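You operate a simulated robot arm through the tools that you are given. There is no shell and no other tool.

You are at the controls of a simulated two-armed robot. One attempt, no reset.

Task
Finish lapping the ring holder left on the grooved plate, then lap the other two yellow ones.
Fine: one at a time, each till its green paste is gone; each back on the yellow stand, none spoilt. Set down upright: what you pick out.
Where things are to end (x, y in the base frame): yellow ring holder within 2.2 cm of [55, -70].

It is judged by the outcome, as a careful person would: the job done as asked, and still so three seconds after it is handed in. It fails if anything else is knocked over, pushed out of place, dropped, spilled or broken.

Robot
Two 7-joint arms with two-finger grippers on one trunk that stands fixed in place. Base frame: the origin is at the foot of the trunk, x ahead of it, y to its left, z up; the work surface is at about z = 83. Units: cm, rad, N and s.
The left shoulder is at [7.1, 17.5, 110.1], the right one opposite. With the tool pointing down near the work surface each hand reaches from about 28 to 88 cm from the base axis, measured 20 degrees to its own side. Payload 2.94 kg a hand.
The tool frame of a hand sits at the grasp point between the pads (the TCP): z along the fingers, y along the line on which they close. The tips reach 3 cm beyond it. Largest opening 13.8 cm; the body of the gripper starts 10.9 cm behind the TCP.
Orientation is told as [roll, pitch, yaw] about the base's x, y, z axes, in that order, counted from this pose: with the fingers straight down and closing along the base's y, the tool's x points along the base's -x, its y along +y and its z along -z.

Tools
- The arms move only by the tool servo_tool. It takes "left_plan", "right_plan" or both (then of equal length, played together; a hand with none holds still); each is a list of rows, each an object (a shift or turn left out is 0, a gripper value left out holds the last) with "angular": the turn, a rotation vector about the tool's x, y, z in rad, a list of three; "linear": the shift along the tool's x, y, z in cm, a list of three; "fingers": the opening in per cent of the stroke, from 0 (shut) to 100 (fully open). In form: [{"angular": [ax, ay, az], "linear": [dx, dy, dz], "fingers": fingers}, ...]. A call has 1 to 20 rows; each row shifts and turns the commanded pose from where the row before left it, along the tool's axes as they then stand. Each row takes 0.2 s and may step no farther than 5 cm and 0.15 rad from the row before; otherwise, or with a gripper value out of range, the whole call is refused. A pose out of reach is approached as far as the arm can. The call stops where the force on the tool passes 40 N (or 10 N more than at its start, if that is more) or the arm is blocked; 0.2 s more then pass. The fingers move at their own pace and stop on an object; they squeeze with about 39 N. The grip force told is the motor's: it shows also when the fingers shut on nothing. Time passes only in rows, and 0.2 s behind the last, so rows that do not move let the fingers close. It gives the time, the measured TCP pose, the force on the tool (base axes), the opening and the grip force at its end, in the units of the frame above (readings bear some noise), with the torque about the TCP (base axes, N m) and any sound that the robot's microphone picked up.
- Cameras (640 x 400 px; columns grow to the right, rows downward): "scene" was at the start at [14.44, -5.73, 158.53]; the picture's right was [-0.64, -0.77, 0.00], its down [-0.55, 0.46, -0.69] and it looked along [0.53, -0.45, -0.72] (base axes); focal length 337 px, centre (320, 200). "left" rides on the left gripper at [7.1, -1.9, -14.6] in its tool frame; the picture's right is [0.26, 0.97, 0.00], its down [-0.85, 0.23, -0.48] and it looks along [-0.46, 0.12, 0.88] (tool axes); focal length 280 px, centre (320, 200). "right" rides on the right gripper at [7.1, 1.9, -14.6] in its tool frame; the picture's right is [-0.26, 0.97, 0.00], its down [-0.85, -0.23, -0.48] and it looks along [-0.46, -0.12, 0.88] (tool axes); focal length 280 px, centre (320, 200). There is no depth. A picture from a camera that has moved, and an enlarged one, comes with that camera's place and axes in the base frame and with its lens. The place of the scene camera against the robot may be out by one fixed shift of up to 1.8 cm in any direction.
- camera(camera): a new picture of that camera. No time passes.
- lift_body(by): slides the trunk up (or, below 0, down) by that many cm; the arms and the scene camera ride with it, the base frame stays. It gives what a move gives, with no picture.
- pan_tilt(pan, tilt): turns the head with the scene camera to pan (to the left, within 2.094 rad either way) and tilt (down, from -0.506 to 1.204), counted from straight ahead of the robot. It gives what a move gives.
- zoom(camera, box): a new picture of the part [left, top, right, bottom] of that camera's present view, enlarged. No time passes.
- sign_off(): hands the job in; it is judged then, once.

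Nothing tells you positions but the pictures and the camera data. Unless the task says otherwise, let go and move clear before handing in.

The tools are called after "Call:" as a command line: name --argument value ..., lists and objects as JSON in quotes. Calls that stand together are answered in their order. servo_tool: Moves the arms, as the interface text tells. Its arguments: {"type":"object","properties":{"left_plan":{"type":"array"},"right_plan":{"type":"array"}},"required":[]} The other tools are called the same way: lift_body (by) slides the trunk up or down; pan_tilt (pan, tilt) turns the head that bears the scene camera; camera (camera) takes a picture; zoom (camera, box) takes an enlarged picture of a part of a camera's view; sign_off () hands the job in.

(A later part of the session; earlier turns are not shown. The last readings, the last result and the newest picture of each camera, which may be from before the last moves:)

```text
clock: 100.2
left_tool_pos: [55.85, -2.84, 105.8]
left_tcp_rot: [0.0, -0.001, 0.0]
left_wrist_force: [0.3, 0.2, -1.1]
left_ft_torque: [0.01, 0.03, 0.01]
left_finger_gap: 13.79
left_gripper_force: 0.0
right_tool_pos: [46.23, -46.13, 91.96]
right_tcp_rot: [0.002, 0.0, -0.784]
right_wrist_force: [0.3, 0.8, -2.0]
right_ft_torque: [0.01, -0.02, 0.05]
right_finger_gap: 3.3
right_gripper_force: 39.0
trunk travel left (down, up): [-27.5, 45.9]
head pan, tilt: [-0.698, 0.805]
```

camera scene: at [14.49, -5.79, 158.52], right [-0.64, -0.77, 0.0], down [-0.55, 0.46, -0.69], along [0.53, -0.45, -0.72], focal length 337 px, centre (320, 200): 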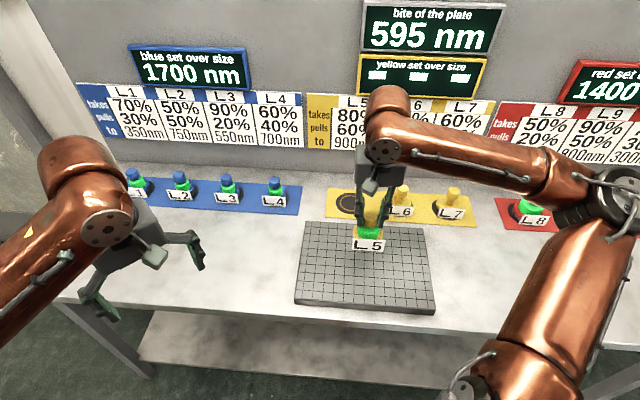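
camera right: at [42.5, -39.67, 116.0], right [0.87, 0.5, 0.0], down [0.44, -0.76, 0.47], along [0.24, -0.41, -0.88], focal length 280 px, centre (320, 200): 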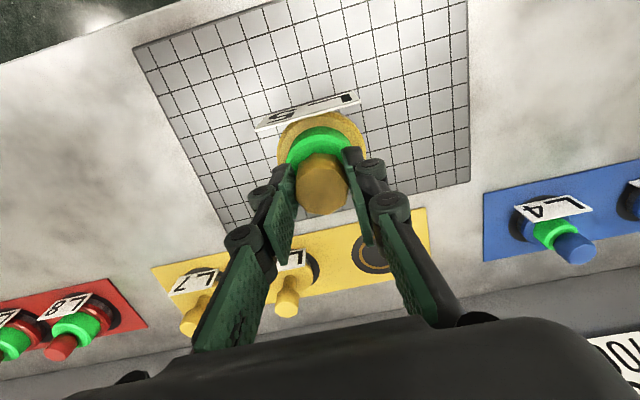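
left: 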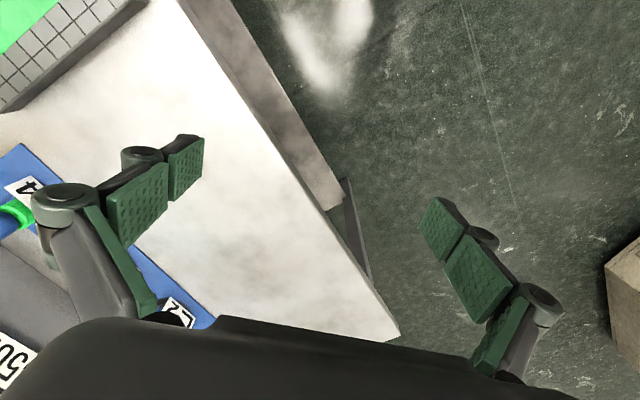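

Call:
servo_tool --right_plan '[{"linear": [0, 0, 0.07]}, {}]'

Call:
servo_tool --right_plan '[{"linear": [0, 0, 0.06]}, {}]'

Call:
zoom --camera "right" --box '[280, 110, 340, 148]'

```text
clock: 100.8
left_tool_pos: [55.9, -2.87, 105.83]
left_tcp_rot: [-0.001, 0.0, -0.001]
left_wrist_force: [0.4, -1.6, 0.4]
left_ft_torque: [-0.01, 0.03, 0.01]
left_finger_gap: 13.78
left_gripper_force: 0.0
right_tool_pos: [46.13, -46.07, 91.88]
right_tcp_rot: [-0.001, 0.002, -0.786]
right_wrist_force: [0.5, 0.6, -2.1]
right_ft_torque: [0.0, 0.01, 0.0]
right_finger_gap: 3.29
right_gripper_force: 39.4
trunk travel left (down, up): [-27.5, 45.9]
head pan, tilt: [-0.698, 0.805]
```

```text
clock: 101.4
left_tool_pos: [55.81, -2.68, 105.8]
left_tcp_rot: [0.0, -0.002, -0.001]
left_wrist_force: [-0.1, -0.1, 0.1]
left_ft_torque: [0.0, 0.02, 0.0]
left_finger_gap: 13.8
left_gripper_force: 0.1
right_tool_pos: [46.31, -46.12, 91.77]
right_tcp_rot: [0.001, 0.0, -0.786]
right_wrist_force: [-0.2, -1.5, 2.4]
right_ft_torque: [-0.06, 0.07, 0.0]
right_finger_gap: 3.3
right_gripper_force: 39.0
trunk travel left (down, up): [-27.5, 45.9]
head pan, tilt: [-0.698, 0.805]
```

```text
10.53 times, centred on (310, 129) of right
camera zoom: at [42.47, -39.67, 106.51], right [0.87, 0.5, 0.0], down [0.44, -0.76, 0.48], along [0.24, -0.41, -0.88], focal length 2952 px, centre (425, 947)
```

zoom: 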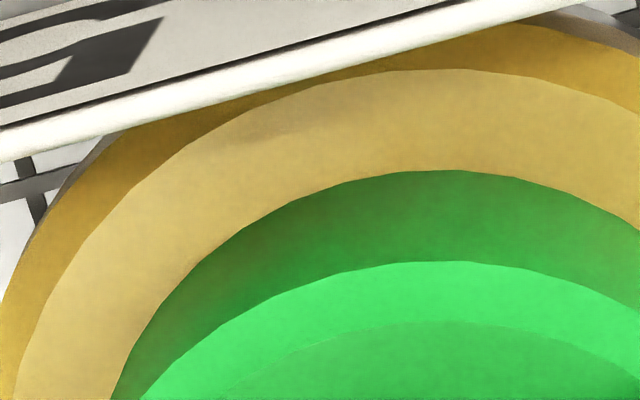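

L5 is on the plate with its collar full (92 px). I'll add a little press and make a first 4 cm stroke to measure its rate.

Call:
servo_tool --right_plan '[{"linear": [0, 0, 0.04]}, {"linear": [0, 1, 0]}, {"linear": [0, 1, 0]}, {"linear": [0, 1, 0]}, {"linear": [0, 1, 0]}]'

Call:
zoom --camera "right" --box '[280, 110, 340, 148]'

Call:
camera --camera "scene"

```text
clock: 102.6
left_tool_pos: [55.63, -2.8, 105.88]
left_tcp_rot: [0.0, 0.0, 0.001]
left_wrist_force: [0.4, 0.3, -0.8]
left_ft_torque: [-0.01, 0.03, -0.01]
left_finger_gap: 13.79
left_gripper_force: 0.0
right_tool_pos: [48.99, -43.25, 91.99]
right_tcp_rot: [0.001, -0.002, -0.785]
right_wrist_force: [-2.8, -2.7, 9.4]
right_ft_torque: [0.08, 0.25, 0.1]
right_finger_gap: 3.31
right_gripper_force: 39.0
trunk travel left (down, up): [-27.5, 45.9]
head pan, tilt: [-0.698, 0.805]
```

```text
10.53 times, centred on (310, 129) of right
camera zoom: at [45.24, -36.8, 106.5], right [0.87, 0.5, 0.0], down [0.44, -0.76, 0.48], along [0.24, -0.41, -0.88], focal length 2952 px, centre (425, 947)
```

zoom: 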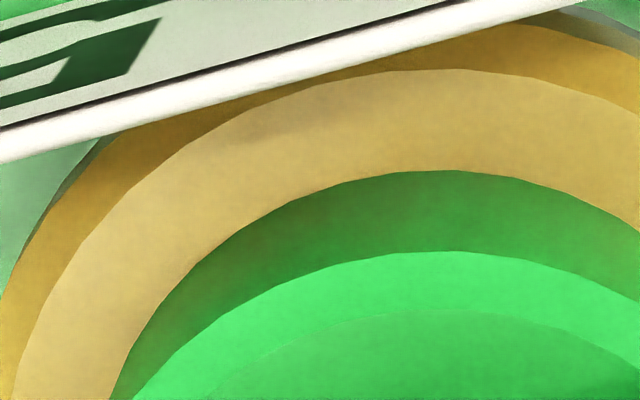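

```text
taken
camera scene: at [14.34, -5.69, 158.55], right [-0.64, -0.77, 0.0], down [-0.55, 0.46, -0.69], along [0.53, -0.45, -0.72], focal length 337 px, centre (320, 200)
```

scene: 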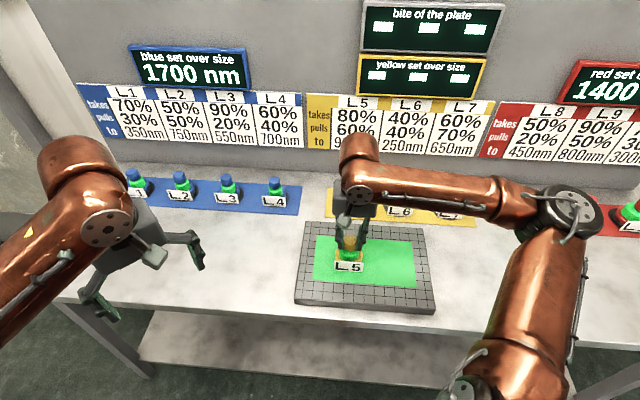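

The film has appeared and the rim is 81 px (about 2.6 px/cm). An 8 cm stroke back.

Call:
servo_tool --right_plan '[{"linear": [0, -1, 0]}, {"linear": [0, -1, 0]}, {"linear": [0, -1, 0]}, {"linear": [0, -1, 0]}, {"linear": [0, -1, 0]}, {"linear": [0, -1, 0]}, {"linear": [0, -1, 0]}, {"linear": [0, -1, 0]}]'

Call:
zoom --camera "right" --box '[280, 110, 340, 148]'

Call:
zoom --camera "scene" --box '[290, 200, 450, 310]'

```text
clock: 104.4
left_tool_pos: [55.7, -2.64, 105.88]
left_tcp_rot: [0.0, -0.002, -0.001]
left_wrist_force: [-0.4, 0.2, 0.0]
left_ft_torque: [-0.03, 0.01, 0.0]
left_finger_gap: 13.78
left_gripper_force: 0.0
right_tool_pos: [43.39, -48.87, 91.76]
right_tcp_rot: [0.0, -0.001, -0.783]
right_wrist_force: [2.1, 3.2, 14.2]
right_ft_torque: [0.02, 0.09, -0.06]
right_finger_gap: 3.29
right_gripper_force: 38.7
trunk travel left (down, up): [-27.5, 45.9]
head pan, tilt: [-0.698, 0.805]
```

```text
10.53 times, centred on (310, 129) of right
camera zoom: at [39.58, -42.44, 106.49], right [0.87, 0.5, 0.0], down [0.44, -0.76, 0.48], along [0.24, -0.41, -0.88], focal length 2952 px, centre (425, 947)
```

zoom: 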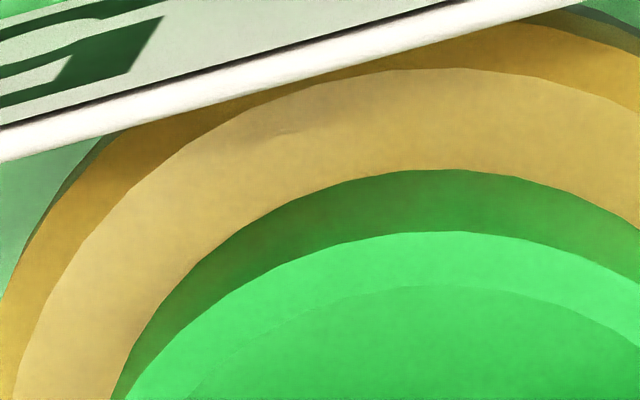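

```text
3.64 times, centred on (370, 255) of scene
camera zoom: at [14.37, -5.58, 158.55], right [-0.64, -0.77, 0.0], down [-0.55, 0.46, -0.69], along [0.53, -0.45, -0.72], focal length 1226 px, centre (138, 0)
```

zoom: 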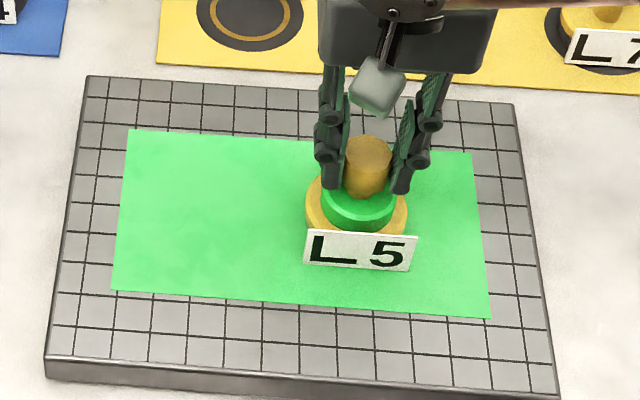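

Rim 61 px. Easing the press slightly, another 8 cm.

Call:
servo_tool --right_plan '[{"linear": [0, 1, -0.02]}, {"linear": [0, 1, 0]}, {"linear": [0, 1, 0]}, {"linear": [0, 1, 0]}, {"linear": [0, 1, 0]}, {"linear": [0, 1, 0]}, {"linear": [0, 1, 0]}, {"linear": [0, 1, 0]}]'

Call:
zoom --camera "right" --box '[280, 110, 340, 148]'

Call:
camera --camera "scene"

```text
clock: 106.2
left_tool_pos: [55.81, -2.79, 105.74]
left_tcp_rot: [0.0, 0.001, 0.001]
left_wrist_force: [0.2, 0.3, 0.0]
left_ft_torque: [-0.03, 0.01, 0.0]
left_finger_gap: 13.8
left_gripper_force: 0.0
right_tool_pos: [49.03, -43.27, 91.84]
right_tcp_rot: [-0.001, 0.001, -0.787]
right_wrist_force: [-1.4, -2.8, 10.1]
right_ft_torque: [-0.15, -0.14, -0.02]
right_finger_gap: 3.29
right_gripper_force: 39.3
trunk travel left (down, up): [-27.5, 45.9]
head pan, tilt: [-0.698, 0.805]
```

```text
10.53 times, centred on (310, 129) of right
camera zoom: at [45.26, -36.82, 106.48], right [0.87, 0.5, 0.0], down [0.44, -0.76, 0.48], along [0.24, -0.41, -0.88], focal length 2952 px, centre (425, 947)
```

zoom: 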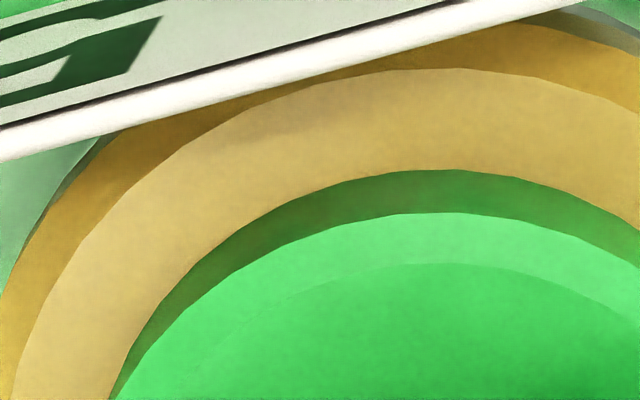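

```text
taken
camera scene: at [14.33, -5.68, 158.54], right [-0.64, -0.77, 0.0], down [-0.55, 0.46, -0.69], along [0.53, -0.45, -0.72], focal length 337 px, centre (320, 200)
```

scene: 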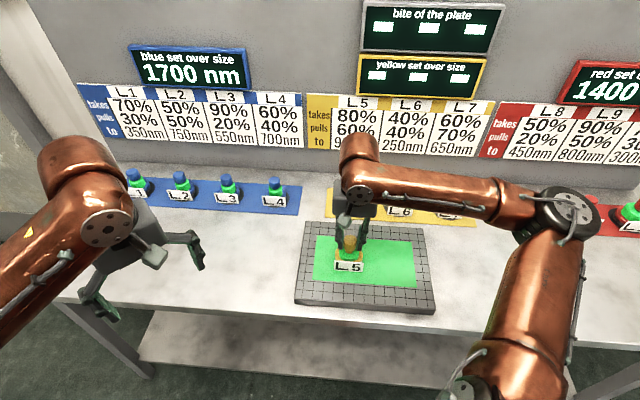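

Rim 42 px. Another 8 cm back.

Call:
servo_tool --right_plan '[{"linear": [0, -1, 0]}, {"linear": [0, -1, 0]}, {"linear": [0, -1, 0]}, {"linear": [0, -1, 0]}, {"linear": [0, -1, 0]}, {"linear": [0, -1, 0]}, {"linear": [0, -1, 0]}, {"linear": [0, -1, 0]}]'

Call:
zoom --camera "right" --box '[280, 110, 340, 148]'

```text
clock: 108.0
left_tool_pos: [55.7, -2.81, 105.81]
left_tcp_rot: [0.0, -0.001, 0.002]
left_wrist_force: [0.4, 0.5, -0.7]
left_ft_torque: [0.01, 0.06, 0.02]
left_finger_gap: 13.78
left_gripper_force: 0.1
right_tool_pos: [43.46, -48.8, 91.81]
right_tcp_rot: [0.001, 0.0, -0.786]
right_wrist_force: [1.0, 2.7, 11.9]
right_ft_torque: [-0.04, -0.05, -0.06]
right_finger_gap: 3.31
right_gripper_force: 38.6
trunk travel left (down, up): [-27.5, 45.9]
head pan, tilt: [-0.698, 0.805]
```

```text
10.53 times, centred on (310, 129) of right
camera zoom: at [39.62, -42.43, 106.47], right [0.87, 0.5, 0.0], down [0.44, -0.76, 0.48], along [0.24, -0.41, -0.88], focal length 2952 px, centre (425, 947)
```

zoom: 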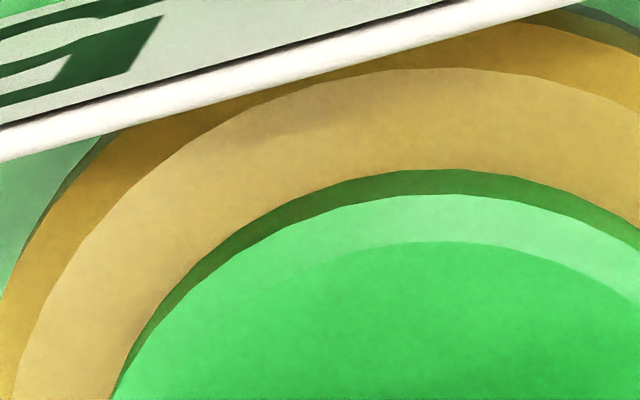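

Rim 24 px, about 11 cm left. A 6 cm stroke.

Call:
servo_tool --right_plan '[{"linear": [0, 1, 0]}, {"linear": [0, 1, 0]}, {"linear": [0, 1, 0]}, {"linear": [0, 1, 0]}, {"linear": [0, 1, 0]}, {"linear": [0, 1, 0]}]'

Call:
zoom --camera "right" --box '[280, 110, 340, 148]'

Call:
zoom --camera "right" --box '[280, 120, 320, 145]'

```text
clock: 109.4
left_tool_pos: [55.84, -2.9, 105.77]
left_tcp_rot: [0.0, 0.0, 0.0]
left_wrist_force: [-0.1, -0.9, 0.7]
left_ft_torque: [-0.02, -0.03, 0.0]
left_finger_gap: 13.79
left_gripper_force: 0.1
right_tool_pos: [47.62, -44.63, 91.78]
right_tcp_rot: [0.0, 0.0, -0.784]
right_wrist_force: [-1.3, -2.5, 8.8]
right_ft_torque: [-0.12, 0.03, 0.07]
right_finger_gap: 3.33
right_gripper_force: 39.2
trunk travel left (down, up): [-27.5, 45.9]
head pan, tilt: [-0.698, 0.805]
```

```text
10.53 times, centred on (310, 129) of right
camera zoom: at [43.89, -38.19, 106.47], right [0.87, 0.5, 0.0], down [0.44, -0.76, 0.48], along [0.24, -0.41, -0.88], focal length 2952 px, centre (425, 947)
```

zoom: 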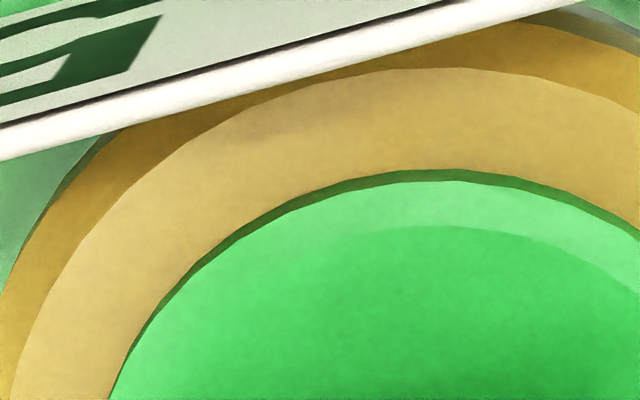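

```text
16.00 times, centred on (300, 132) of right
camera zoom: at [43.89, -38.19, 106.47], right [0.87, 0.5, 0.0], down [0.44, -0.76, 0.48], along [0.24, -0.41, -0.88], focal length 4486 px, centre (640, 1280)
```

zoom: 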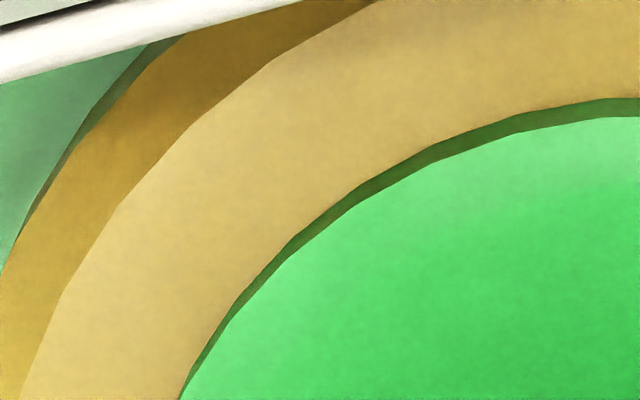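

About 18 px at 16x remain (~5 cm). A 2.5 cm stroke.

Call:
servo_tool --right_plan '[{"linear": [0, -0.9, 0]}, {"linear": [0, -0.9, 0]}, {"linear": [0, -0.7, 0]}]'

Call:
zoom --camera "right" --box '[280, 120, 320, 145]'

```text
clock: 110.2
left_tool_pos: [55.78, -2.67, 105.8]
left_tcp_rot: [0.001, -0.001, 0.001]
left_wrist_force: [-0.3, 0.6, -0.3]
left_ft_torque: [0.0, 0.04, 0.0]
left_finger_gap: 13.8
left_gripper_force: 0.1
right_tool_pos: [45.91, -46.53, 91.81]
right_tcp_rot: [0.0, -0.001, -0.785]
right_wrist_force: [0.0, 0.9, 7.5]
right_ft_torque: [-0.06, -0.14, -0.06]
right_finger_gap: 3.3
right_gripper_force: 39.0
trunk travel left (down, up): [-27.5, 45.9]
head pan, tilt: [-0.698, 0.805]
```

```text
16.00 times, centred on (300, 132) of right
camera zoom: at [42.13, -40.01, 106.47], right [0.87, 0.5, 0.0], down [0.44, -0.76, 0.48], along [0.24, -0.41, -0.88], focal length 4486 px, centre (640, 1280)
```

zoom: 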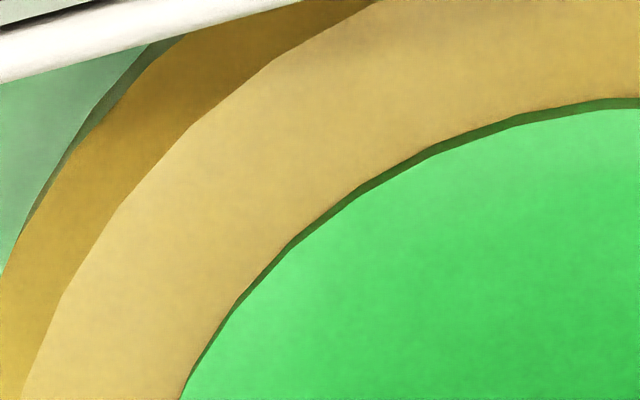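

About 10 px left. A 1.5 cm stroke, then small steps.

Call:
servo_tool --right_plan '[{"linear": [0, -0.8, 0]}, {"linear": [0, -0.6, 0]}]'

Call:
zoom --camera "right" --box '[280, 120, 320, 145]'

```text
clock: 110.8
left_tool_pos: [55.87, -2.81, 105.77]
left_tcp_rot: [0.0, 0.0, 0.001]
left_wrist_force: [0.0, 2.1, 0.3]
left_ft_torque: [0.02, 0.01, -0.01]
left_finger_gap: 13.8
left_gripper_force: 0.0
right_tool_pos: [44.9, -47.43, 91.84]
right_tcp_rot: [-0.003, -0.001, -0.784]
right_wrist_force: [-1.1, -0.1, 4.3]
right_ft_torque: [0.08, -0.13, 0.01]
right_finger_gap: 3.28
right_gripper_force: 39.2
trunk travel left (down, up): [-27.5, 45.9]
head pan, tilt: [-0.698, 0.805]
```

```text
16.00 times, centred on (300, 132) of right
camera zoom: at [41.09, -40.98, 106.47], right [0.87, 0.5, 0.0], down [0.44, -0.76, 0.48], along [0.23, -0.41, -0.88], focal length 4486 px, centre (640, 1280)
```

zoom: 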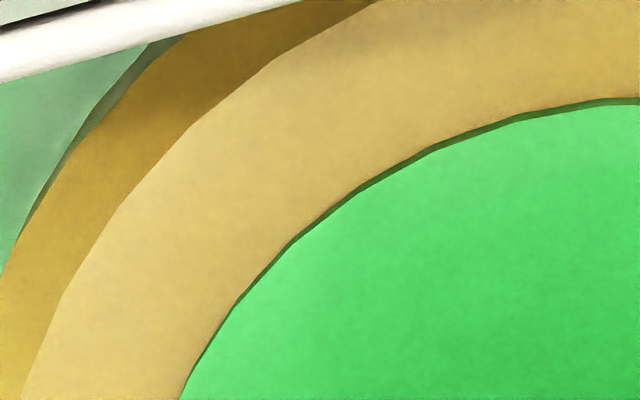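

About 6–7 px left. Restoring a touch of press, 0.7 cm.

Call:
servo_tool --right_plan '[{"linear": [0, -0.7, 0.02]}]'

Call:
zoom --camera "right" --box '[280, 120, 320, 145]'

```text
clock: 111.2
left_tool_pos: [55.81, -2.77, 105.78]
left_tcp_rot: [0.0, 0.0, 0.002]
left_wrist_force: [-0.6, -0.3, -0.4]
left_ft_torque: [0.01, 0.02, -0.02]
left_finger_gap: 13.79
left_gripper_force: 0.0
right_tool_pos: [44.36, -47.88, 91.87]
right_tcp_rot: [0.001, 0.0, -0.785]
right_wrist_force: [-0.3, 1.8, 4.7]
right_ft_torque: [0.07, 0.06, -0.04]
right_finger_gap: 3.31
right_gripper_force: 38.8
trunk travel left (down, up): [-27.5, 45.9]
head pan, tilt: [-0.698, 0.805]
```

```text
16.00 times, centred on (300, 132) of right
camera zoom: at [40.6, -41.48, 106.47], right [0.87, 0.5, 0.0], down [0.44, -0.76, 0.48], along [0.24, -0.41, -0.88], focal length 4486 px, centre (640, 1280)
```

zoom: 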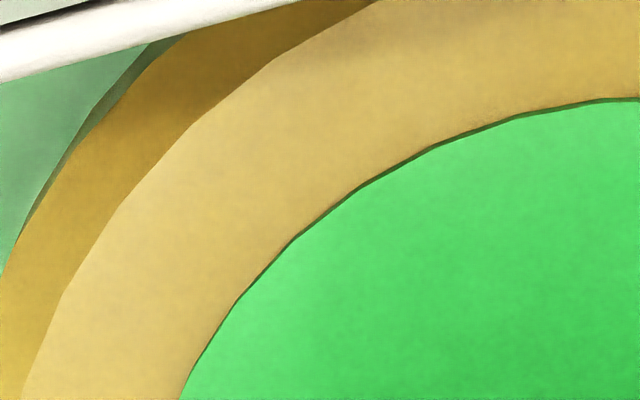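

About 3–4 px left. 0.5 cm.

Call:
servo_tool --right_plan '[{"linear": [0, -0.5, 0.02]}]'

Call:
zoom --camera "right" --box '[280, 120, 320, 145]'

```text
clock: 111.6
left_tool_pos: [55.79, -2.77, 105.78]
left_tcp_rot: [-0.002, 0.0, -0.001]
left_wrist_force: [0.0, -0.8, 0.0]
left_ft_torque: [0.02, -0.03, -0.03]
left_finger_gap: 13.8
left_gripper_force: 0.1
right_tool_pos: [43.94, -48.3, 91.91]
right_tcp_rot: [-0.001, 0.0, -0.785]
right_wrist_force: [1.0, 2.5, 5.5]
right_ft_torque: [0.0, 0.0, -0.02]
right_finger_gap: 3.32
right_gripper_force: 38.6
trunk travel left (down, up): [-27.5, 45.9]
head pan, tilt: [-0.698, 0.805]
```

```text
16.00 times, centred on (300, 132) of right
camera zoom: at [40.25, -41.82, 106.47], right [0.87, 0.5, 0.0], down [0.44, -0.76, 0.48], along [0.24, -0.41, -0.88], focal length 4486 px, centre (640, 1280)
```

zoom: 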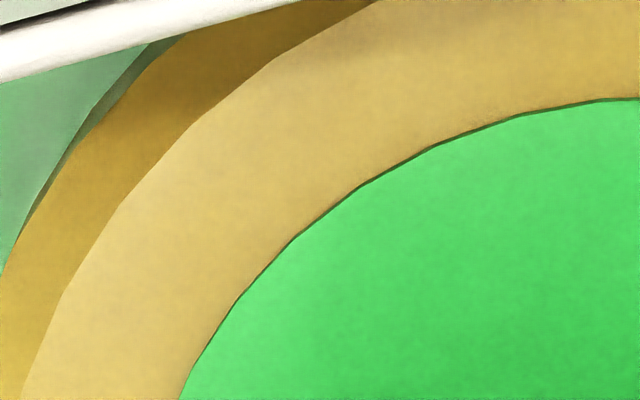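

About 2 px left. 0.4 cm.

Call:
servo_tool --right_plan '[{"linear": [0, -0.4, 0.01]}]'

Call:
zoom --camera "right" --box '[280, 120, 320, 145]'

```text
clock: 112.0
left_tool_pos: [55.78, -2.84, 105.82]
left_tcp_rot: [-0.001, 0.0, 0.001]
left_wrist_force: [0.7, 0.2, 0.4]
left_ft_torque: [0.01, 0.0, -0.03]
left_finger_gap: 13.79
left_gripper_force: 0.1
right_tool_pos: [43.73, -48.6, 91.74]
right_tcp_rot: [0.001, 0.001, -0.786]
right_wrist_force: [1.4, 1.5, 6.8]
right_ft_torque: [0.1, 0.0, -0.07]
right_finger_gap: 3.27
right_gripper_force: 38.8
trunk travel left (down, up): [-27.5, 45.9]
head pan, tilt: [-0.698, 0.805]
```

```text
16.00 times, centred on (300, 132) of right
camera zoom: at [39.99, -42.08, 106.46], right [0.87, 0.5, 0.0], down [0.44, -0.76, 0.48], along [0.24, -0.41, -0.88], focal length 4486 px, centre (640, 1280)
```

zoom: 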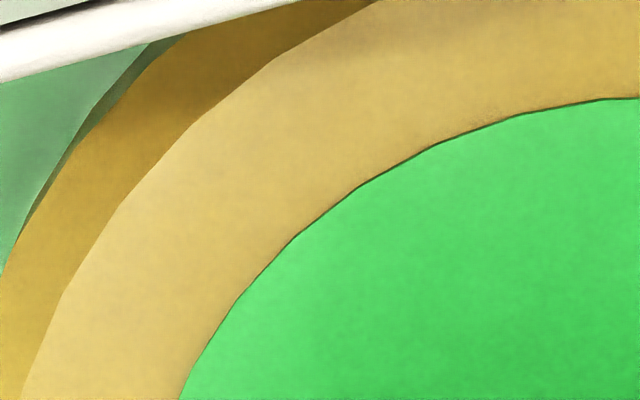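

Hairline only. 0.3 cm steps from here.

Call:
servo_tool --right_plan '[{"linear": [0, -0.3, 0]}]'

Call:
zoom --camera "right" --box '[280, 120, 320, 145]'

```text
clock: 112.4
left_tool_pos: [55.78, -2.84, 105.82]
left_tcp_rot: [0.0, 0.0, 0.001]
left_wrist_force: [-0.6, 0.6, -1.0]
left_ft_torque: [0.03, -0.02, 0.0]
left_finger_gap: 13.8
left_gripper_force: 0.0
right_tool_pos: [43.64, -48.7, 91.89]
right_tcp_rot: [0.0, 0.001, -0.784]
right_wrist_force: [1.8, 2.4, 7.6]
right_ft_torque: [0.22, 0.04, -0.04]
right_finger_gap: 3.3
right_gripper_force: 39.0
trunk travel left (down, up): [-27.5, 45.9]
head pan, tilt: [-0.698, 0.805]
```

```text
16.00 times, centred on (300, 132) of right
camera zoom: at [39.79, -42.28, 106.46], right [0.87, 0.5, 0.0], down [0.44, -0.76, 0.48], along [0.24, -0.41, -0.88], focal length 4486 px, centre (640, 1280)
```

zoom: 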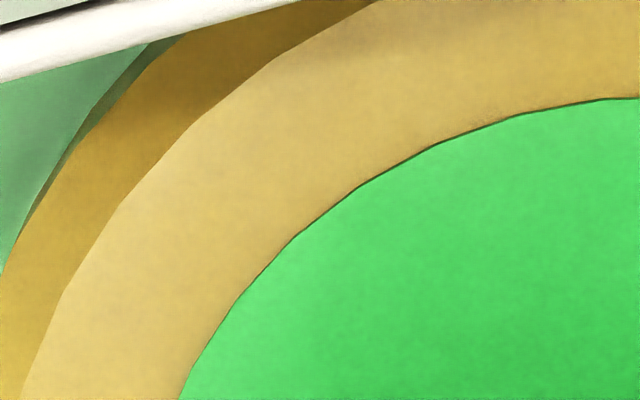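

Call:
servo_tool --right_plan '[{"linear": [0, -0.3, 0]}]'

Call:
zoom --camera "right" --box '[280, 120, 320, 145]'

```text
clock: 112.8
left_tool_pos: [55.67, -2.81, 105.73]
left_tcp_rot: [-0.001, 0.0, 0.0]
left_wrist_force: [-0.5, -0.1, 0.1]
left_ft_torque: [0.03, -0.01, 0.03]
left_finger_gap: 13.8
left_gripper_force: 0.0
right_tool_pos: [43.26, -48.91, 91.83]
right_tcp_rot: [0.002, 0.0, -0.786]
right_wrist_force: [1.5, 2.0, 6.3]
right_ft_torque: [0.05, -0.15, 0.02]
right_finger_gap: 3.29
right_gripper_force: 38.8
trunk travel left (down, up): [-27.5, 45.9]
head pan, tilt: [-0.698, 0.805]
```

```text
16.00 times, centred on (300, 132) of right
camera zoom: at [39.56, -42.53, 106.46], right [0.87, 0.5, 0.0], down [0.44, -0.76, 0.48], along [0.24, -0.41, -0.88], focal length 4486 px, centre (640, 1280)
```

zoom: 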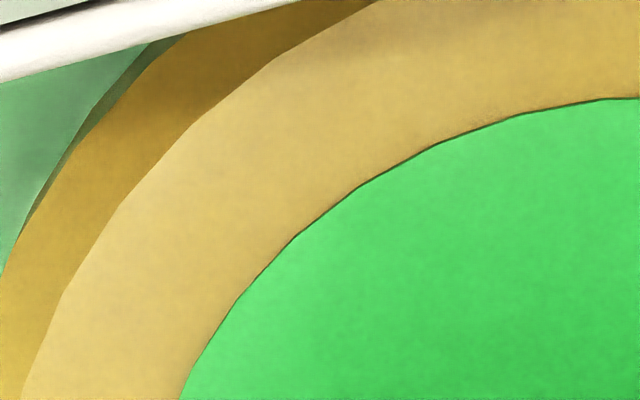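

Call:
servo_tool --right_plan '[{"linear": [0, -0.3, 0]}]'

Call:
zoom --camera "right" --box '[280, 120, 320, 145]'

```text
clock: 113.2
left_tool_pos: [55.79, -2.75, 105.72]
left_tcp_rot: [-0.001, 0.0, 0.0]
left_wrist_force: [0.0, -0.4, 0.4]
left_ft_torque: [0.0, 0.01, -0.01]
left_finger_gap: 13.83
left_gripper_force: 0.0
right_tool_pos: [43.18, -49.14, 91.88]
right_tcp_rot: [0.0, -0.001, -0.785]
right_wrist_force: [1.9, 2.4, 8.3]
right_ft_torque: [0.01, -0.13, -0.05]
right_finger_gap: 3.31
right_gripper_force: 38.5
trunk travel left (down, up): [-27.5, 45.9]
head pan, tilt: [-0.698, 0.805]
```

```text
16.00 times, centred on (300, 132) of right
camera zoom: at [39.36, -42.75, 106.46], right [0.87, 0.5, 0.0], down [0.44, -0.76, 0.48], along [0.24, -0.41, -0.88], focal length 4486 px, centre (640, 1280)
```

zoom: 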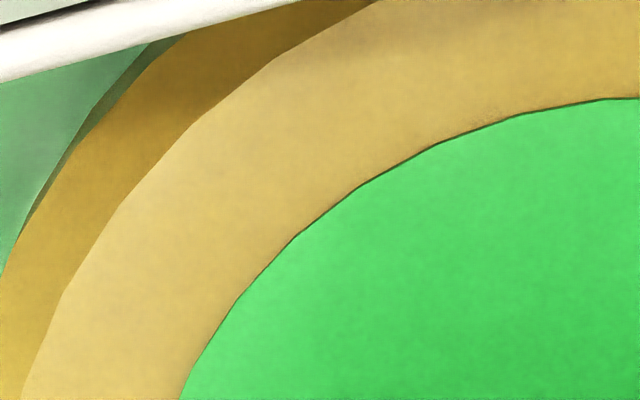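

Call:
servo_tool --right_plan '[{"linear": [0, -0.3, 0]}]'

Call:
zoom --camera "right" --box '[280, 120, 320, 145]'

```text
clock: 113.6
left_tool_pos: [55.79, -2.66, 105.83]
left_tcp_rot: [0.0, -0.001, -0.001]
left_wrist_force: [-0.5, 0.5, 0.1]
left_ft_torque: [-0.02, 0.01, 0.03]
left_finger_gap: 13.82
left_gripper_force: 0.0
right_tool_pos: [42.95, -49.33, 91.87]
right_tcp_rot: [0.0, -0.001, -0.786]
right_wrist_force: [2.8, 1.0, 7.9]
right_ft_torque: [-0.02, -0.03, 0.0]
right_finger_gap: 3.31
right_gripper_force: 39.3
trunk travel left (down, up): [-27.5, 45.9]
head pan, tilt: [-0.698, 0.805]
```

```text
16.00 times, centred on (300, 132) of right
camera zoom: at [39.16, -42.94, 106.46], right [0.87, 0.5, 0.0], down [0.44, -0.76, 0.48], along [0.24, -0.41, -0.88], focal length 4486 px, centre (640, 1280)
```

zoom: 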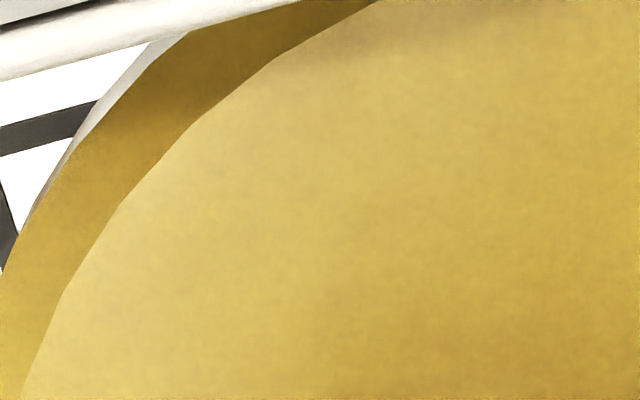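

L5's paste is gone too, so I stop. Slow straight lift.

Call:
servo_tool --right_plan '[{"linear": [0, 0, -0.05]}, {"linear": [0, 0, -0.05]}, {"linear": [0, 0, -0.05]}, {"linear": [0, 0, -0.05]}, {"linear": [0, 0, -0.05]}, {"linear": [0, 0, -0.05]}]'

Call:
zoom --camera "scene" --box '[330, 210, 430, 290]'

Call:
camera --camera "scene"

```text
clock: 115.0
left_tool_pos: [55.96, -2.96, 105.73]
left_tcp_rot: [0.002, 0.0, -0.001]
left_wrist_force: [0.2, -1.0, 0.2]
left_ft_torque: [0.05, 0.03, -0.03]
left_finger_gap: 13.8
left_gripper_force: 0.0
right_tool_pos: [42.89, -49.49, 92.0]
right_tcp_rot: [-0.001, 0.001, -0.785]
right_wrist_force: [-0.4, 0.0, -1.8]
right_ft_torque: [0.03, 0.03, 0.01]
right_finger_gap: 3.31
right_gripper_force: 38.7
trunk travel left (down, up): [-27.5, 45.9]
head pan, tilt: [-0.698, 0.805]
```

```text
5.00 times, centred on (380, 250) of scene
camera zoom: at [14.47, -5.77, 158.52], right [-0.64, -0.77, 0.0], down [-0.55, 0.46, -0.69], along [0.53, -0.45, -0.72], focal length 1686 px, centre (20, -50)
```

zoom: 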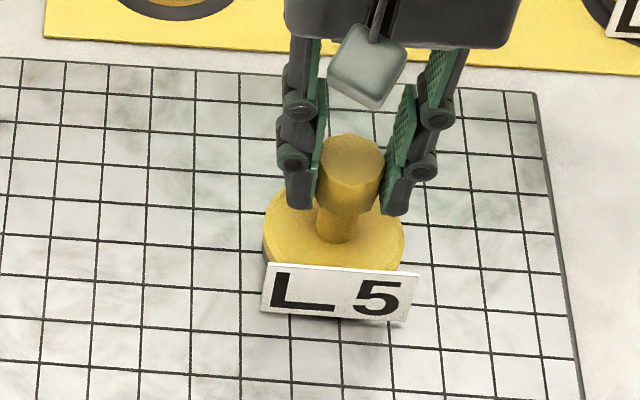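

```text
taken
camera scene: at [14.47, -5.77, 158.52], right [-0.64, -0.77, 0.0], down [-0.55, 0.46, -0.69], along [0.53, -0.45, -0.72], focal length 337 px, centre (320, 200)
```

scene: 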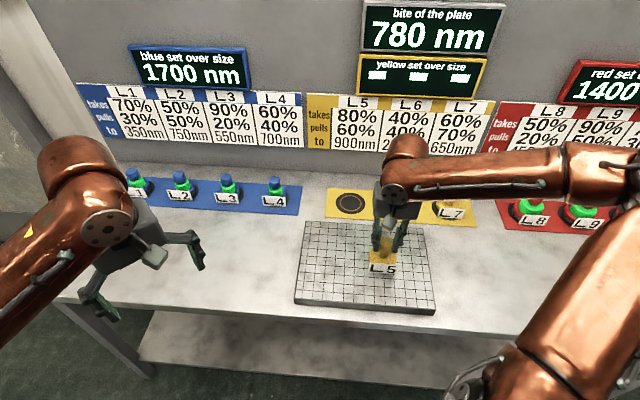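

L5 is up and held; the plate reads 780 as expected. I'll raise it and carry it to its seat at (65.1, -59.65).

Call:
servo_tool --right_plan '[{"linear": [0, 0, -0.2]}, {"linear": [0, 0, -0.4]}, {"linear": [0, 0, -0.8]}, {"linear": [0, 0, -1.5]}, {"linear": [0, 0, -2]}, {"linear": [0, 0, -2]}, {"linear": [0, 0, -1.5]}, {"linear": [0, 0, -0.8]}, {}]'

Call:
servo_tool --right_plan '[{"linear": [-0.8, 0.3, 0]}, {"linear": [-1.6, 0.6, 0]}, {"linear": [-2.4, 0.89, 0]}, {"linear": [-2.4, 0.89, 0]}, {"linear": [-2.4, 0.89, 0]}, {"linear": [-2.4, 0.89, 0]}, {"linear": [-2.4, 0.89, 0]}, {"linear": [-2.4, 0.89, 0]}, {"linear": [-2.4, 0.89, 0]}, {"linear": [-1.8, 0.67, 0]}, {"linear": [-1.2, 0.45, 0]}, {"linear": [-0.68, 0.26, 0]}, {}]'

Call:
camera --camera "right"

Call:
camera --camera "scene"

```text
clock: 117.0
left_tool_pos: [55.95, -2.84, 105.78]
left_tcp_rot: [0.0, 0.0, 0.0]
left_wrist_force: [0.7, -0.3, -0.4]
left_ft_torque: [0.01, 0.01, -0.02]
left_finger_gap: 13.82
left_gripper_force: 0.1
right_tool_pos: [42.86, -49.32, 101.22]
right_tcp_rot: [-0.001, 0.0, -0.785]
right_wrist_force: [0.4, -0.3, -2.2]
right_ft_torque: [0.02, 0.01, 0.01]
right_finger_gap: 3.27
right_gripper_force: 38.9
trunk travel left (down, up): [-27.5, 45.9]
head pan, tilt: [-0.698, 0.805]
```

```text
clock: 119.8
left_tool_pos: [55.84, -2.88, 105.9]
left_tcp_rot: [0.001, 0.0, 0.0]
left_wrist_force: [0.4, 0.1, 0.0]
left_ft_torque: [0.0, -0.01, -0.02]
left_finger_gap: 13.8
left_gripper_force: 0.1
right_tool_pos: [65.13, -59.77, 101.21]
right_tcp_rot: [-0.001, 0.002, -0.785]
right_wrist_force: [-0.2, 1.1, -2.8]
right_ft_torque: [0.01, 0.01, 0.03]
right_finger_gap: 3.32
right_gripper_force: 38.9
trunk travel left (down, up): [-27.5, 45.9]
head pan, tilt: [-0.698, 0.805]
```

```text
taken
camera right: at [61.4, -53.27, 115.85], right [0.87, 0.5, 0.0], down [0.44, -0.76, 0.47], along [0.24, -0.41, -0.88], focal length 280 px, centre (320, 200)
```

right: 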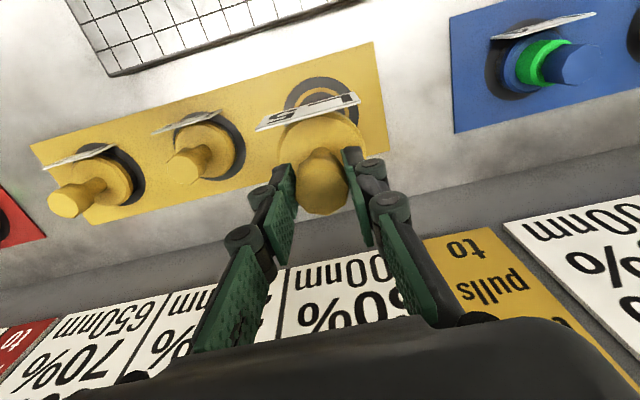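

```text
taken
camera scene: at [14.49, -5.8, 158.52], right [-0.64, -0.77, 0.0], down [-0.55, 0.46, -0.69], along [0.53, -0.45, -0.72], focal length 337 px, centre (320, 200)
```

scene: 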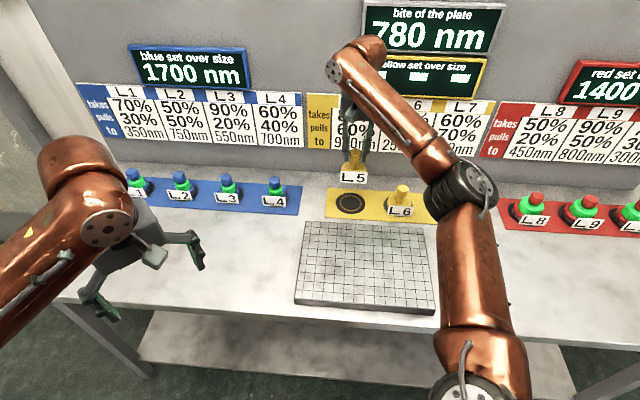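

The seat is directly below L5. Lowering to just above it.

Call:
servo_tool --right_plan '[{"linear": [0, 0, 1.5]}, {"linear": [0, 0, 2.5]}, {"linear": [0, 0, 2.5]}, {"linear": [0, 0, 2.3]}, {"linear": [0, 0, 1.5]}, {"linear": [0, 0, 0.9]}, {}]'

Call:
zoom --camera "scene" --box '[315, 160, 395, 230]'

Call:
zoom --camera "right" --box '[220, 60, 420, 220]'

```text
clock: 121.4
left_tool_pos: [55.89, -2.83, 105.7]
left_tcp_rot: [0.001, 0.0, -0.002]
left_wrist_force: [-0.7, 0.6, 0.1]
left_ft_torque: [-0.01, 0.02, -0.03]
left_finger_gap: 13.81
left_gripper_force: 0.1
right_tool_pos: [65.15, -59.55, 89.88]
right_tcp_rot: [0.0, 0.001, -0.785]
right_wrist_force: [-0.3, 0.3, -2.6]
right_ft_torque: [-0.01, 0.01, 0.04]
right_finger_gap: 3.3
right_gripper_force: 39.2
trunk travel left (down, up): [-27.5, 45.9]
head pan, tilt: [-0.698, 0.805]
```

```text
5.71 times, centred on (355, 195) of scene
camera zoom: at [14.49, -5.78, 158.53], right [-0.64, -0.77, 0.0], down [-0.55, 0.46, -0.69], along [0.53, -0.45, -0.72], focal length 1927 px, centre (120, 229)
```

zoom: 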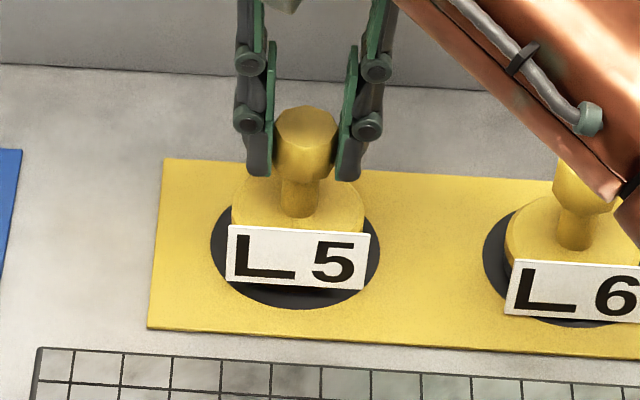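

```text
2.50 times, centred on (320, 140) of right
camera zoom: at [61.37, -53.18, 104.62], right [0.87, 0.5, 0.0], down [0.44, -0.76, 0.48], along [0.24, -0.41, -0.88], focal length 701 px, centre (320, 350)
```

zoom: 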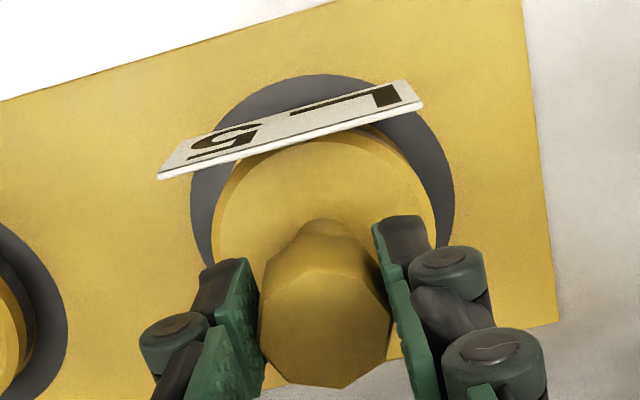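

Call:
servo_tool --right_plan '[{"linear": [0, 0, 0.25]}, {"linear": [0, 0, 0.2]}, {"linear": [0, 0, 0.15]}, {}]'

Call:
servo_tool --right_plan '[{"linear": [0, 0, 0.08]}, {}]'

Call:
servo_tool --right_plan '[{"linear": [0, 0, 0.07]}, {}]'

Call:
servo_tool --right_plan '[{"linear": [0, 0, 0.06]}, {}]'

```text
clock: 122.4
left_tool_pos: [55.81, -2.78, 105.69]
left_tcp_rot: [0.0, 0.0, 0.0]
left_wrist_force: [-0.3, 0.3, -0.4]
left_ft_torque: [0.03, -0.04, -0.02]
left_finger_gap: 13.78
left_gripper_force: 0.0
right_tool_pos: [65.19, -59.62, 89.43]
right_tcp_rot: [0.001, 0.001, -0.785]
right_wrist_force: [-0.7, -0.3, -2.4]
right_ft_torque: [0.0, 0.01, 0.01]
right_finger_gap: 3.3
right_gripper_force: 39.1
trunk travel left (down, up): [-27.5, 45.9]
head pan, tilt: [-0.698, 0.805]
```

```text
clock: 123.0
left_tool_pos: [55.97, -3.02, 105.72]
left_tcp_rot: [0.002, 0.001, 0.0]
left_wrist_force: [-0.4, 1.4, 0.4]
left_ft_torque: [0.01, 0.0, 0.0]
left_finger_gap: 13.8
left_gripper_force: 0.1
right_tool_pos: [65.04, -59.58, 89.22]
right_tcp_rot: [0.0, 0.002, -0.785]
right_wrist_force: [0.6, 0.5, -2.4]
right_ft_torque: [0.01, 0.05, 0.01]
right_finger_gap: 3.3
right_gripper_force: 38.8
trunk travel left (down, up): [-27.5, 45.9]
head pan, tilt: [-0.698, 0.805]
```

```text
clock: 123.6
left_tool_pos: [55.95, -2.76, 105.75]
left_tcp_rot: [0.0, 0.001, -0.001]
left_wrist_force: [0.5, 0.3, -0.4]
left_ft_torque: [0.01, 0.02, -0.02]
left_finger_gap: 13.81
left_gripper_force: 0.1
right_tool_pos: [65.16, -59.59, 89.17]
right_tcp_rot: [0.001, 0.001, -0.786]
right_wrist_force: [0.2, 0.1, -2.0]
right_ft_torque: [0.03, 0.0, -0.01]
right_finger_gap: 3.3
right_gripper_force: 39.2
trunk travel left (down, up): [-27.5, 45.9]
head pan, tilt: [-0.698, 0.805]
```

```text
clock: 124.2
left_tool_pos: [55.77, -2.83, 105.74]
left_tcp_rot: [0.002, 0.0, 0.002]
left_wrist_force: [0.2, -0.2, -0.7]
left_ft_torque: [0.0, 0.01, 0.01]
left_finger_gap: 13.81
left_gripper_force: 0.0
right_tool_pos: [65.05, -59.55, 89.08]
right_tcp_rot: [0.001, 0.001, -0.787]
right_wrist_force: [0.8, 0.1, -1.7]
right_ft_torque: [0.02, 0.0, 0.03]
right_finger_gap: 3.31
right_gripper_force: 39.1
trunk travel left (down, up): [-27.5, 45.9]
head pan, tilt: [-0.698, 0.805]
```

Call:
servo_tool --right_plan '[{"linear": [0, 0, 0.06]}, {}]'

Call:
servo_tool --right_plan '[{"linear": [0, 0, 0.05]}, {}]'

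```text
clock: 124.8
left_tool_pos: [55.97, -2.97, 105.75]
left_tcp_rot: [-0.001, 0.001, 0.001]
left_wrist_force: [-0.1, -0.2, 0.2]
left_ft_torque: [0.01, -0.01, 0.01]
left_finger_gap: 13.79
left_gripper_force: 0.0
right_tool_pos: [65.19, -59.64, 89.09]
right_tcp_rot: [0.0, 0.003, -0.784]
right_wrist_force: [0.6, -0.3, -1.7]
right_ft_torque: [0.02, 0.03, 0.01]
right_finger_gap: 3.32
right_gripper_force: 39.1
trunk travel left (down, up): [-27.5, 45.9]
head pan, tilt: [-0.698, 0.805]
```

```text
clock: 125.4
left_tool_pos: [55.81, -2.9, 105.77]
left_tcp_rot: [0.0, -0.001, 0.0]
left_wrist_force: [0.4, 0.5, 0.2]
left_ft_torque: [-0.01, 0.02, 0.01]
left_finger_gap: 13.79
left_gripper_force: 0.0
right_tool_pos: [65.22, -59.66, 89.14]
right_tcp_rot: [-0.001, 0.001, -0.786]
right_wrist_force: [1.6, -1.6, 0.0]
right_ft_torque: [-0.13, -0.01, 0.01]
right_finger_gap: 3.32
right_gripper_force: 39.0
trunk travel left (down, up): [-27.5, 45.9]
head pan, tilt: [-0.698, 0.805]
```

Contact is just beginning; a hair lower to seat it, then check.

Call:
servo_tool --right_plan '[{"linear": [0, 0, 0.04]}, {}]'

Call:
zoom --camera "scene" --box '[315, 160, 395, 230]'

```text
clock: 126.0
left_tool_pos: [55.91, -2.71, 105.8]
left_tcp_rot: [-0.002, 0.0, 0.0]
left_wrist_force: [1.3, 0.1, 0.6]
left_ft_torque: [0.02, 0.01, -0.03]
left_finger_gap: 13.81
left_gripper_force: 0.0
right_tool_pos: [65.28, -59.53, 89.1]
right_tcp_rot: [-0.001, 0.001, -0.786]
right_wrist_force: [1.9, -2.6, 3.9]
right_ft_torque: [-0.19, 0.05, 0.07]
right_finger_gap: 3.29
right_gripper_force: 38.6
trunk travel left (down, up): [-27.5, 45.9]
head pan, tilt: [-0.698, 0.805]
```

```text
5.71 times, centred on (355, 195) of scene
camera zoom: at [14.46, -5.75, 158.53], right [-0.64, -0.77, 0.0], down [-0.55, 0.46, -0.69], along [0.53, -0.45, -0.72], focal length 1927 px, centre (120, 229)
```

zoom: 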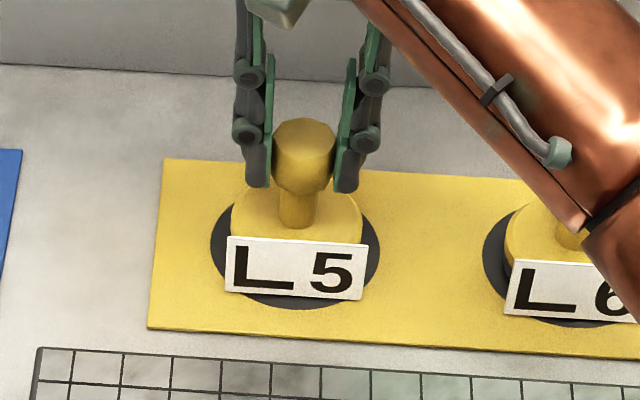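

L5 is seated. Release and rise straight up.

Call:
servo_tool --right_plan '[{"fingers": 45}, {}, {}, {}, {}, {"linear": [0, 0, -1]}, {"linear": [0, 0, -2]}, {"linear": [0, 0, -3]}, {"linear": [0, 0, -3]}, {"linear": [0, 0, -3]}, {"linear": [0, 0, -3]}, {}]'

Call:
camera --camera "right"

Call:
camera --camera "scene"

```text
clock: 128.6
left_tool_pos: [55.99, -2.89, 105.67]
left_tcp_rot: [0.002, 0.003, -0.002]
left_wrist_force: [1.0, -0.4, 0.5]
left_ft_torque: [0.03, 0.04, 0.02]
left_finger_gap: 13.81
left_gripper_force: 0.1
right_tool_pos: [65.17, -59.55, 104.06]
right_tcp_rot: [-0.001, 0.002, -0.786]
right_wrist_force: [0.1, -0.3, -0.1]
right_ft_torque: [-0.01, 0.0, -0.01]
right_finger_gap: 6.22
right_gripper_force: 0.0
trunk travel left (down, up): [-27.5, 45.9]
head pan, tilt: [-0.698, 0.805]
```

```text
taken
camera right: at [61.42, -53.24, 118.62], right [0.87, 0.5, 0.0], down [0.44, -0.76, 0.47], along [0.24, -0.41, -0.88], focal length 280 px, centre (320, 200)
```

right: 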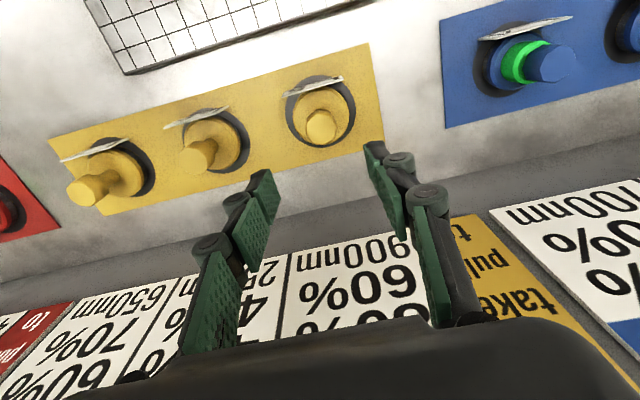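

```text
taken
camera scene: at [14.53, -5.84, 158.51], right [-0.64, -0.77, 0.0], down [-0.55, 0.46, -0.69], along [0.53, -0.45, -0.72], focal length 337 px, centre (320, 200)
```

scene: 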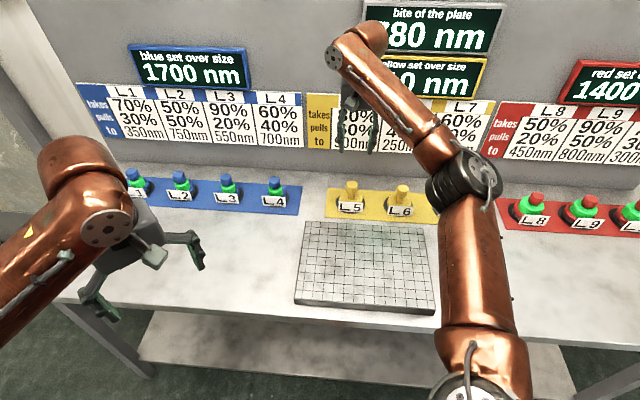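

All three stand upright on the yellow stand, clean. I'll raise and withdraw the right hand, then do a final check.

Call:
servo_tool --right_plan '[{"linear": [0, 0, -3]}, {"linear": [0, 0, -3]}, {"linear": [0, 0, -3]}, {"linear": [2, 0, 0]}, {"linear": [3, -0.5, 0]}, {"linear": [3, -0.6, 0]}, {"linear": [3, -0.6, 0]}, {"linear": [3, -0.6, 0]}, {"linear": [3, -0.6, 0]}, {"linear": [3, -0.6, 0]}, {"linear": [3, -0.6, 0]}, {"linear": [3, -0.6, 0]}, {"linear": [2, -0.4, 0]}, {}]'

Call:
servo_tool --right_plan '[{"linear": [2, -3, 0]}, {"linear": [2, -3, 0]}, {"linear": [2, -3, 0]}, {"linear": [1, -3, 0]}, {}]'

Call:
camera --camera "scene"

Call:
camera --camera "right"

```text
clock: 131.6
left_tool_pos: [55.85, -2.88, 105.72]
left_tcp_rot: [0.001, 0.0, 0.0]
left_wrist_force: [0.1, 0.2, -0.1]
left_ft_torque: [-0.01, 0.01, 0.03]
left_finger_gap: 13.81
left_gripper_force: 0.0
right_tool_pos: [41.66, -43.41, 112.91]
right_tcp_rot: [0.001, 0.002, -0.785]
right_wrist_force: [0.3, 0.4, -1.0]
right_ft_torque: [0.02, 0.01, 0.0]
right_finger_gap: 6.19
right_gripper_force: 0.1
trunk travel left (down, up): [-27.5, 45.9]
head pan, tilt: [-0.698, 0.805]
```

```text
clock: 132.8
left_tool_pos: [55.99, -2.79, 105.81]
left_tcp_rot: [-0.001, 0.0, 0.001]
left_wrist_force: [-0.5, -0.1, 0.1]
left_ft_torque: [0.0, 0.04, 0.03]
left_finger_gap: 13.79
left_gripper_force: 0.1
right_tool_pos: [28.43, -47.13, 113.05]
right_tcp_rot: [0.001, 0.002, -0.786]
right_wrist_force: [0.6, 0.7, -0.4]
right_ft_torque: [0.01, -0.02, 0.02]
right_finger_gap: 6.22
right_gripper_force: 0.1
trunk travel left (down, up): [-27.5, 45.9]
head pan, tilt: [-0.698, 0.805]
```

```text
taken
camera scene: at [14.5, -5.75, 158.51], right [-0.64, -0.77, 0.0], down [-0.55, 0.46, -0.69], along [0.53, -0.45, -0.72], focal length 337 px, centre (320, 200)
```

scene: 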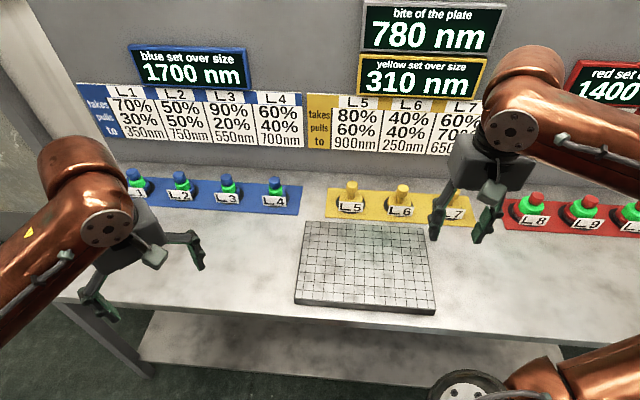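

```text
taken
camera right: at [24.58, -40.66, 127.68], right [0.87, 0.5, 0.0], down [0.44, -0.76, 0.47], along [0.24, -0.41, -0.88], focal length 280 px, centre (320, 200)
```

right: 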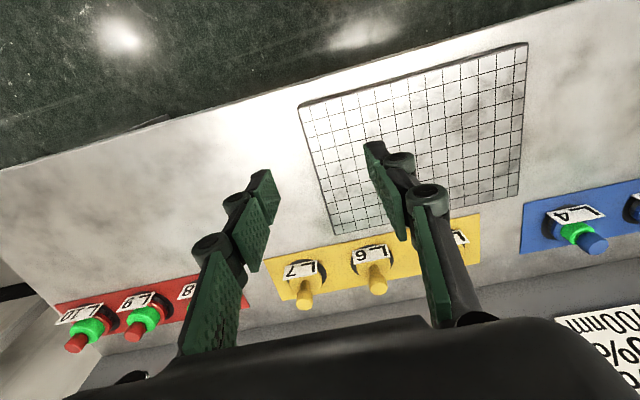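

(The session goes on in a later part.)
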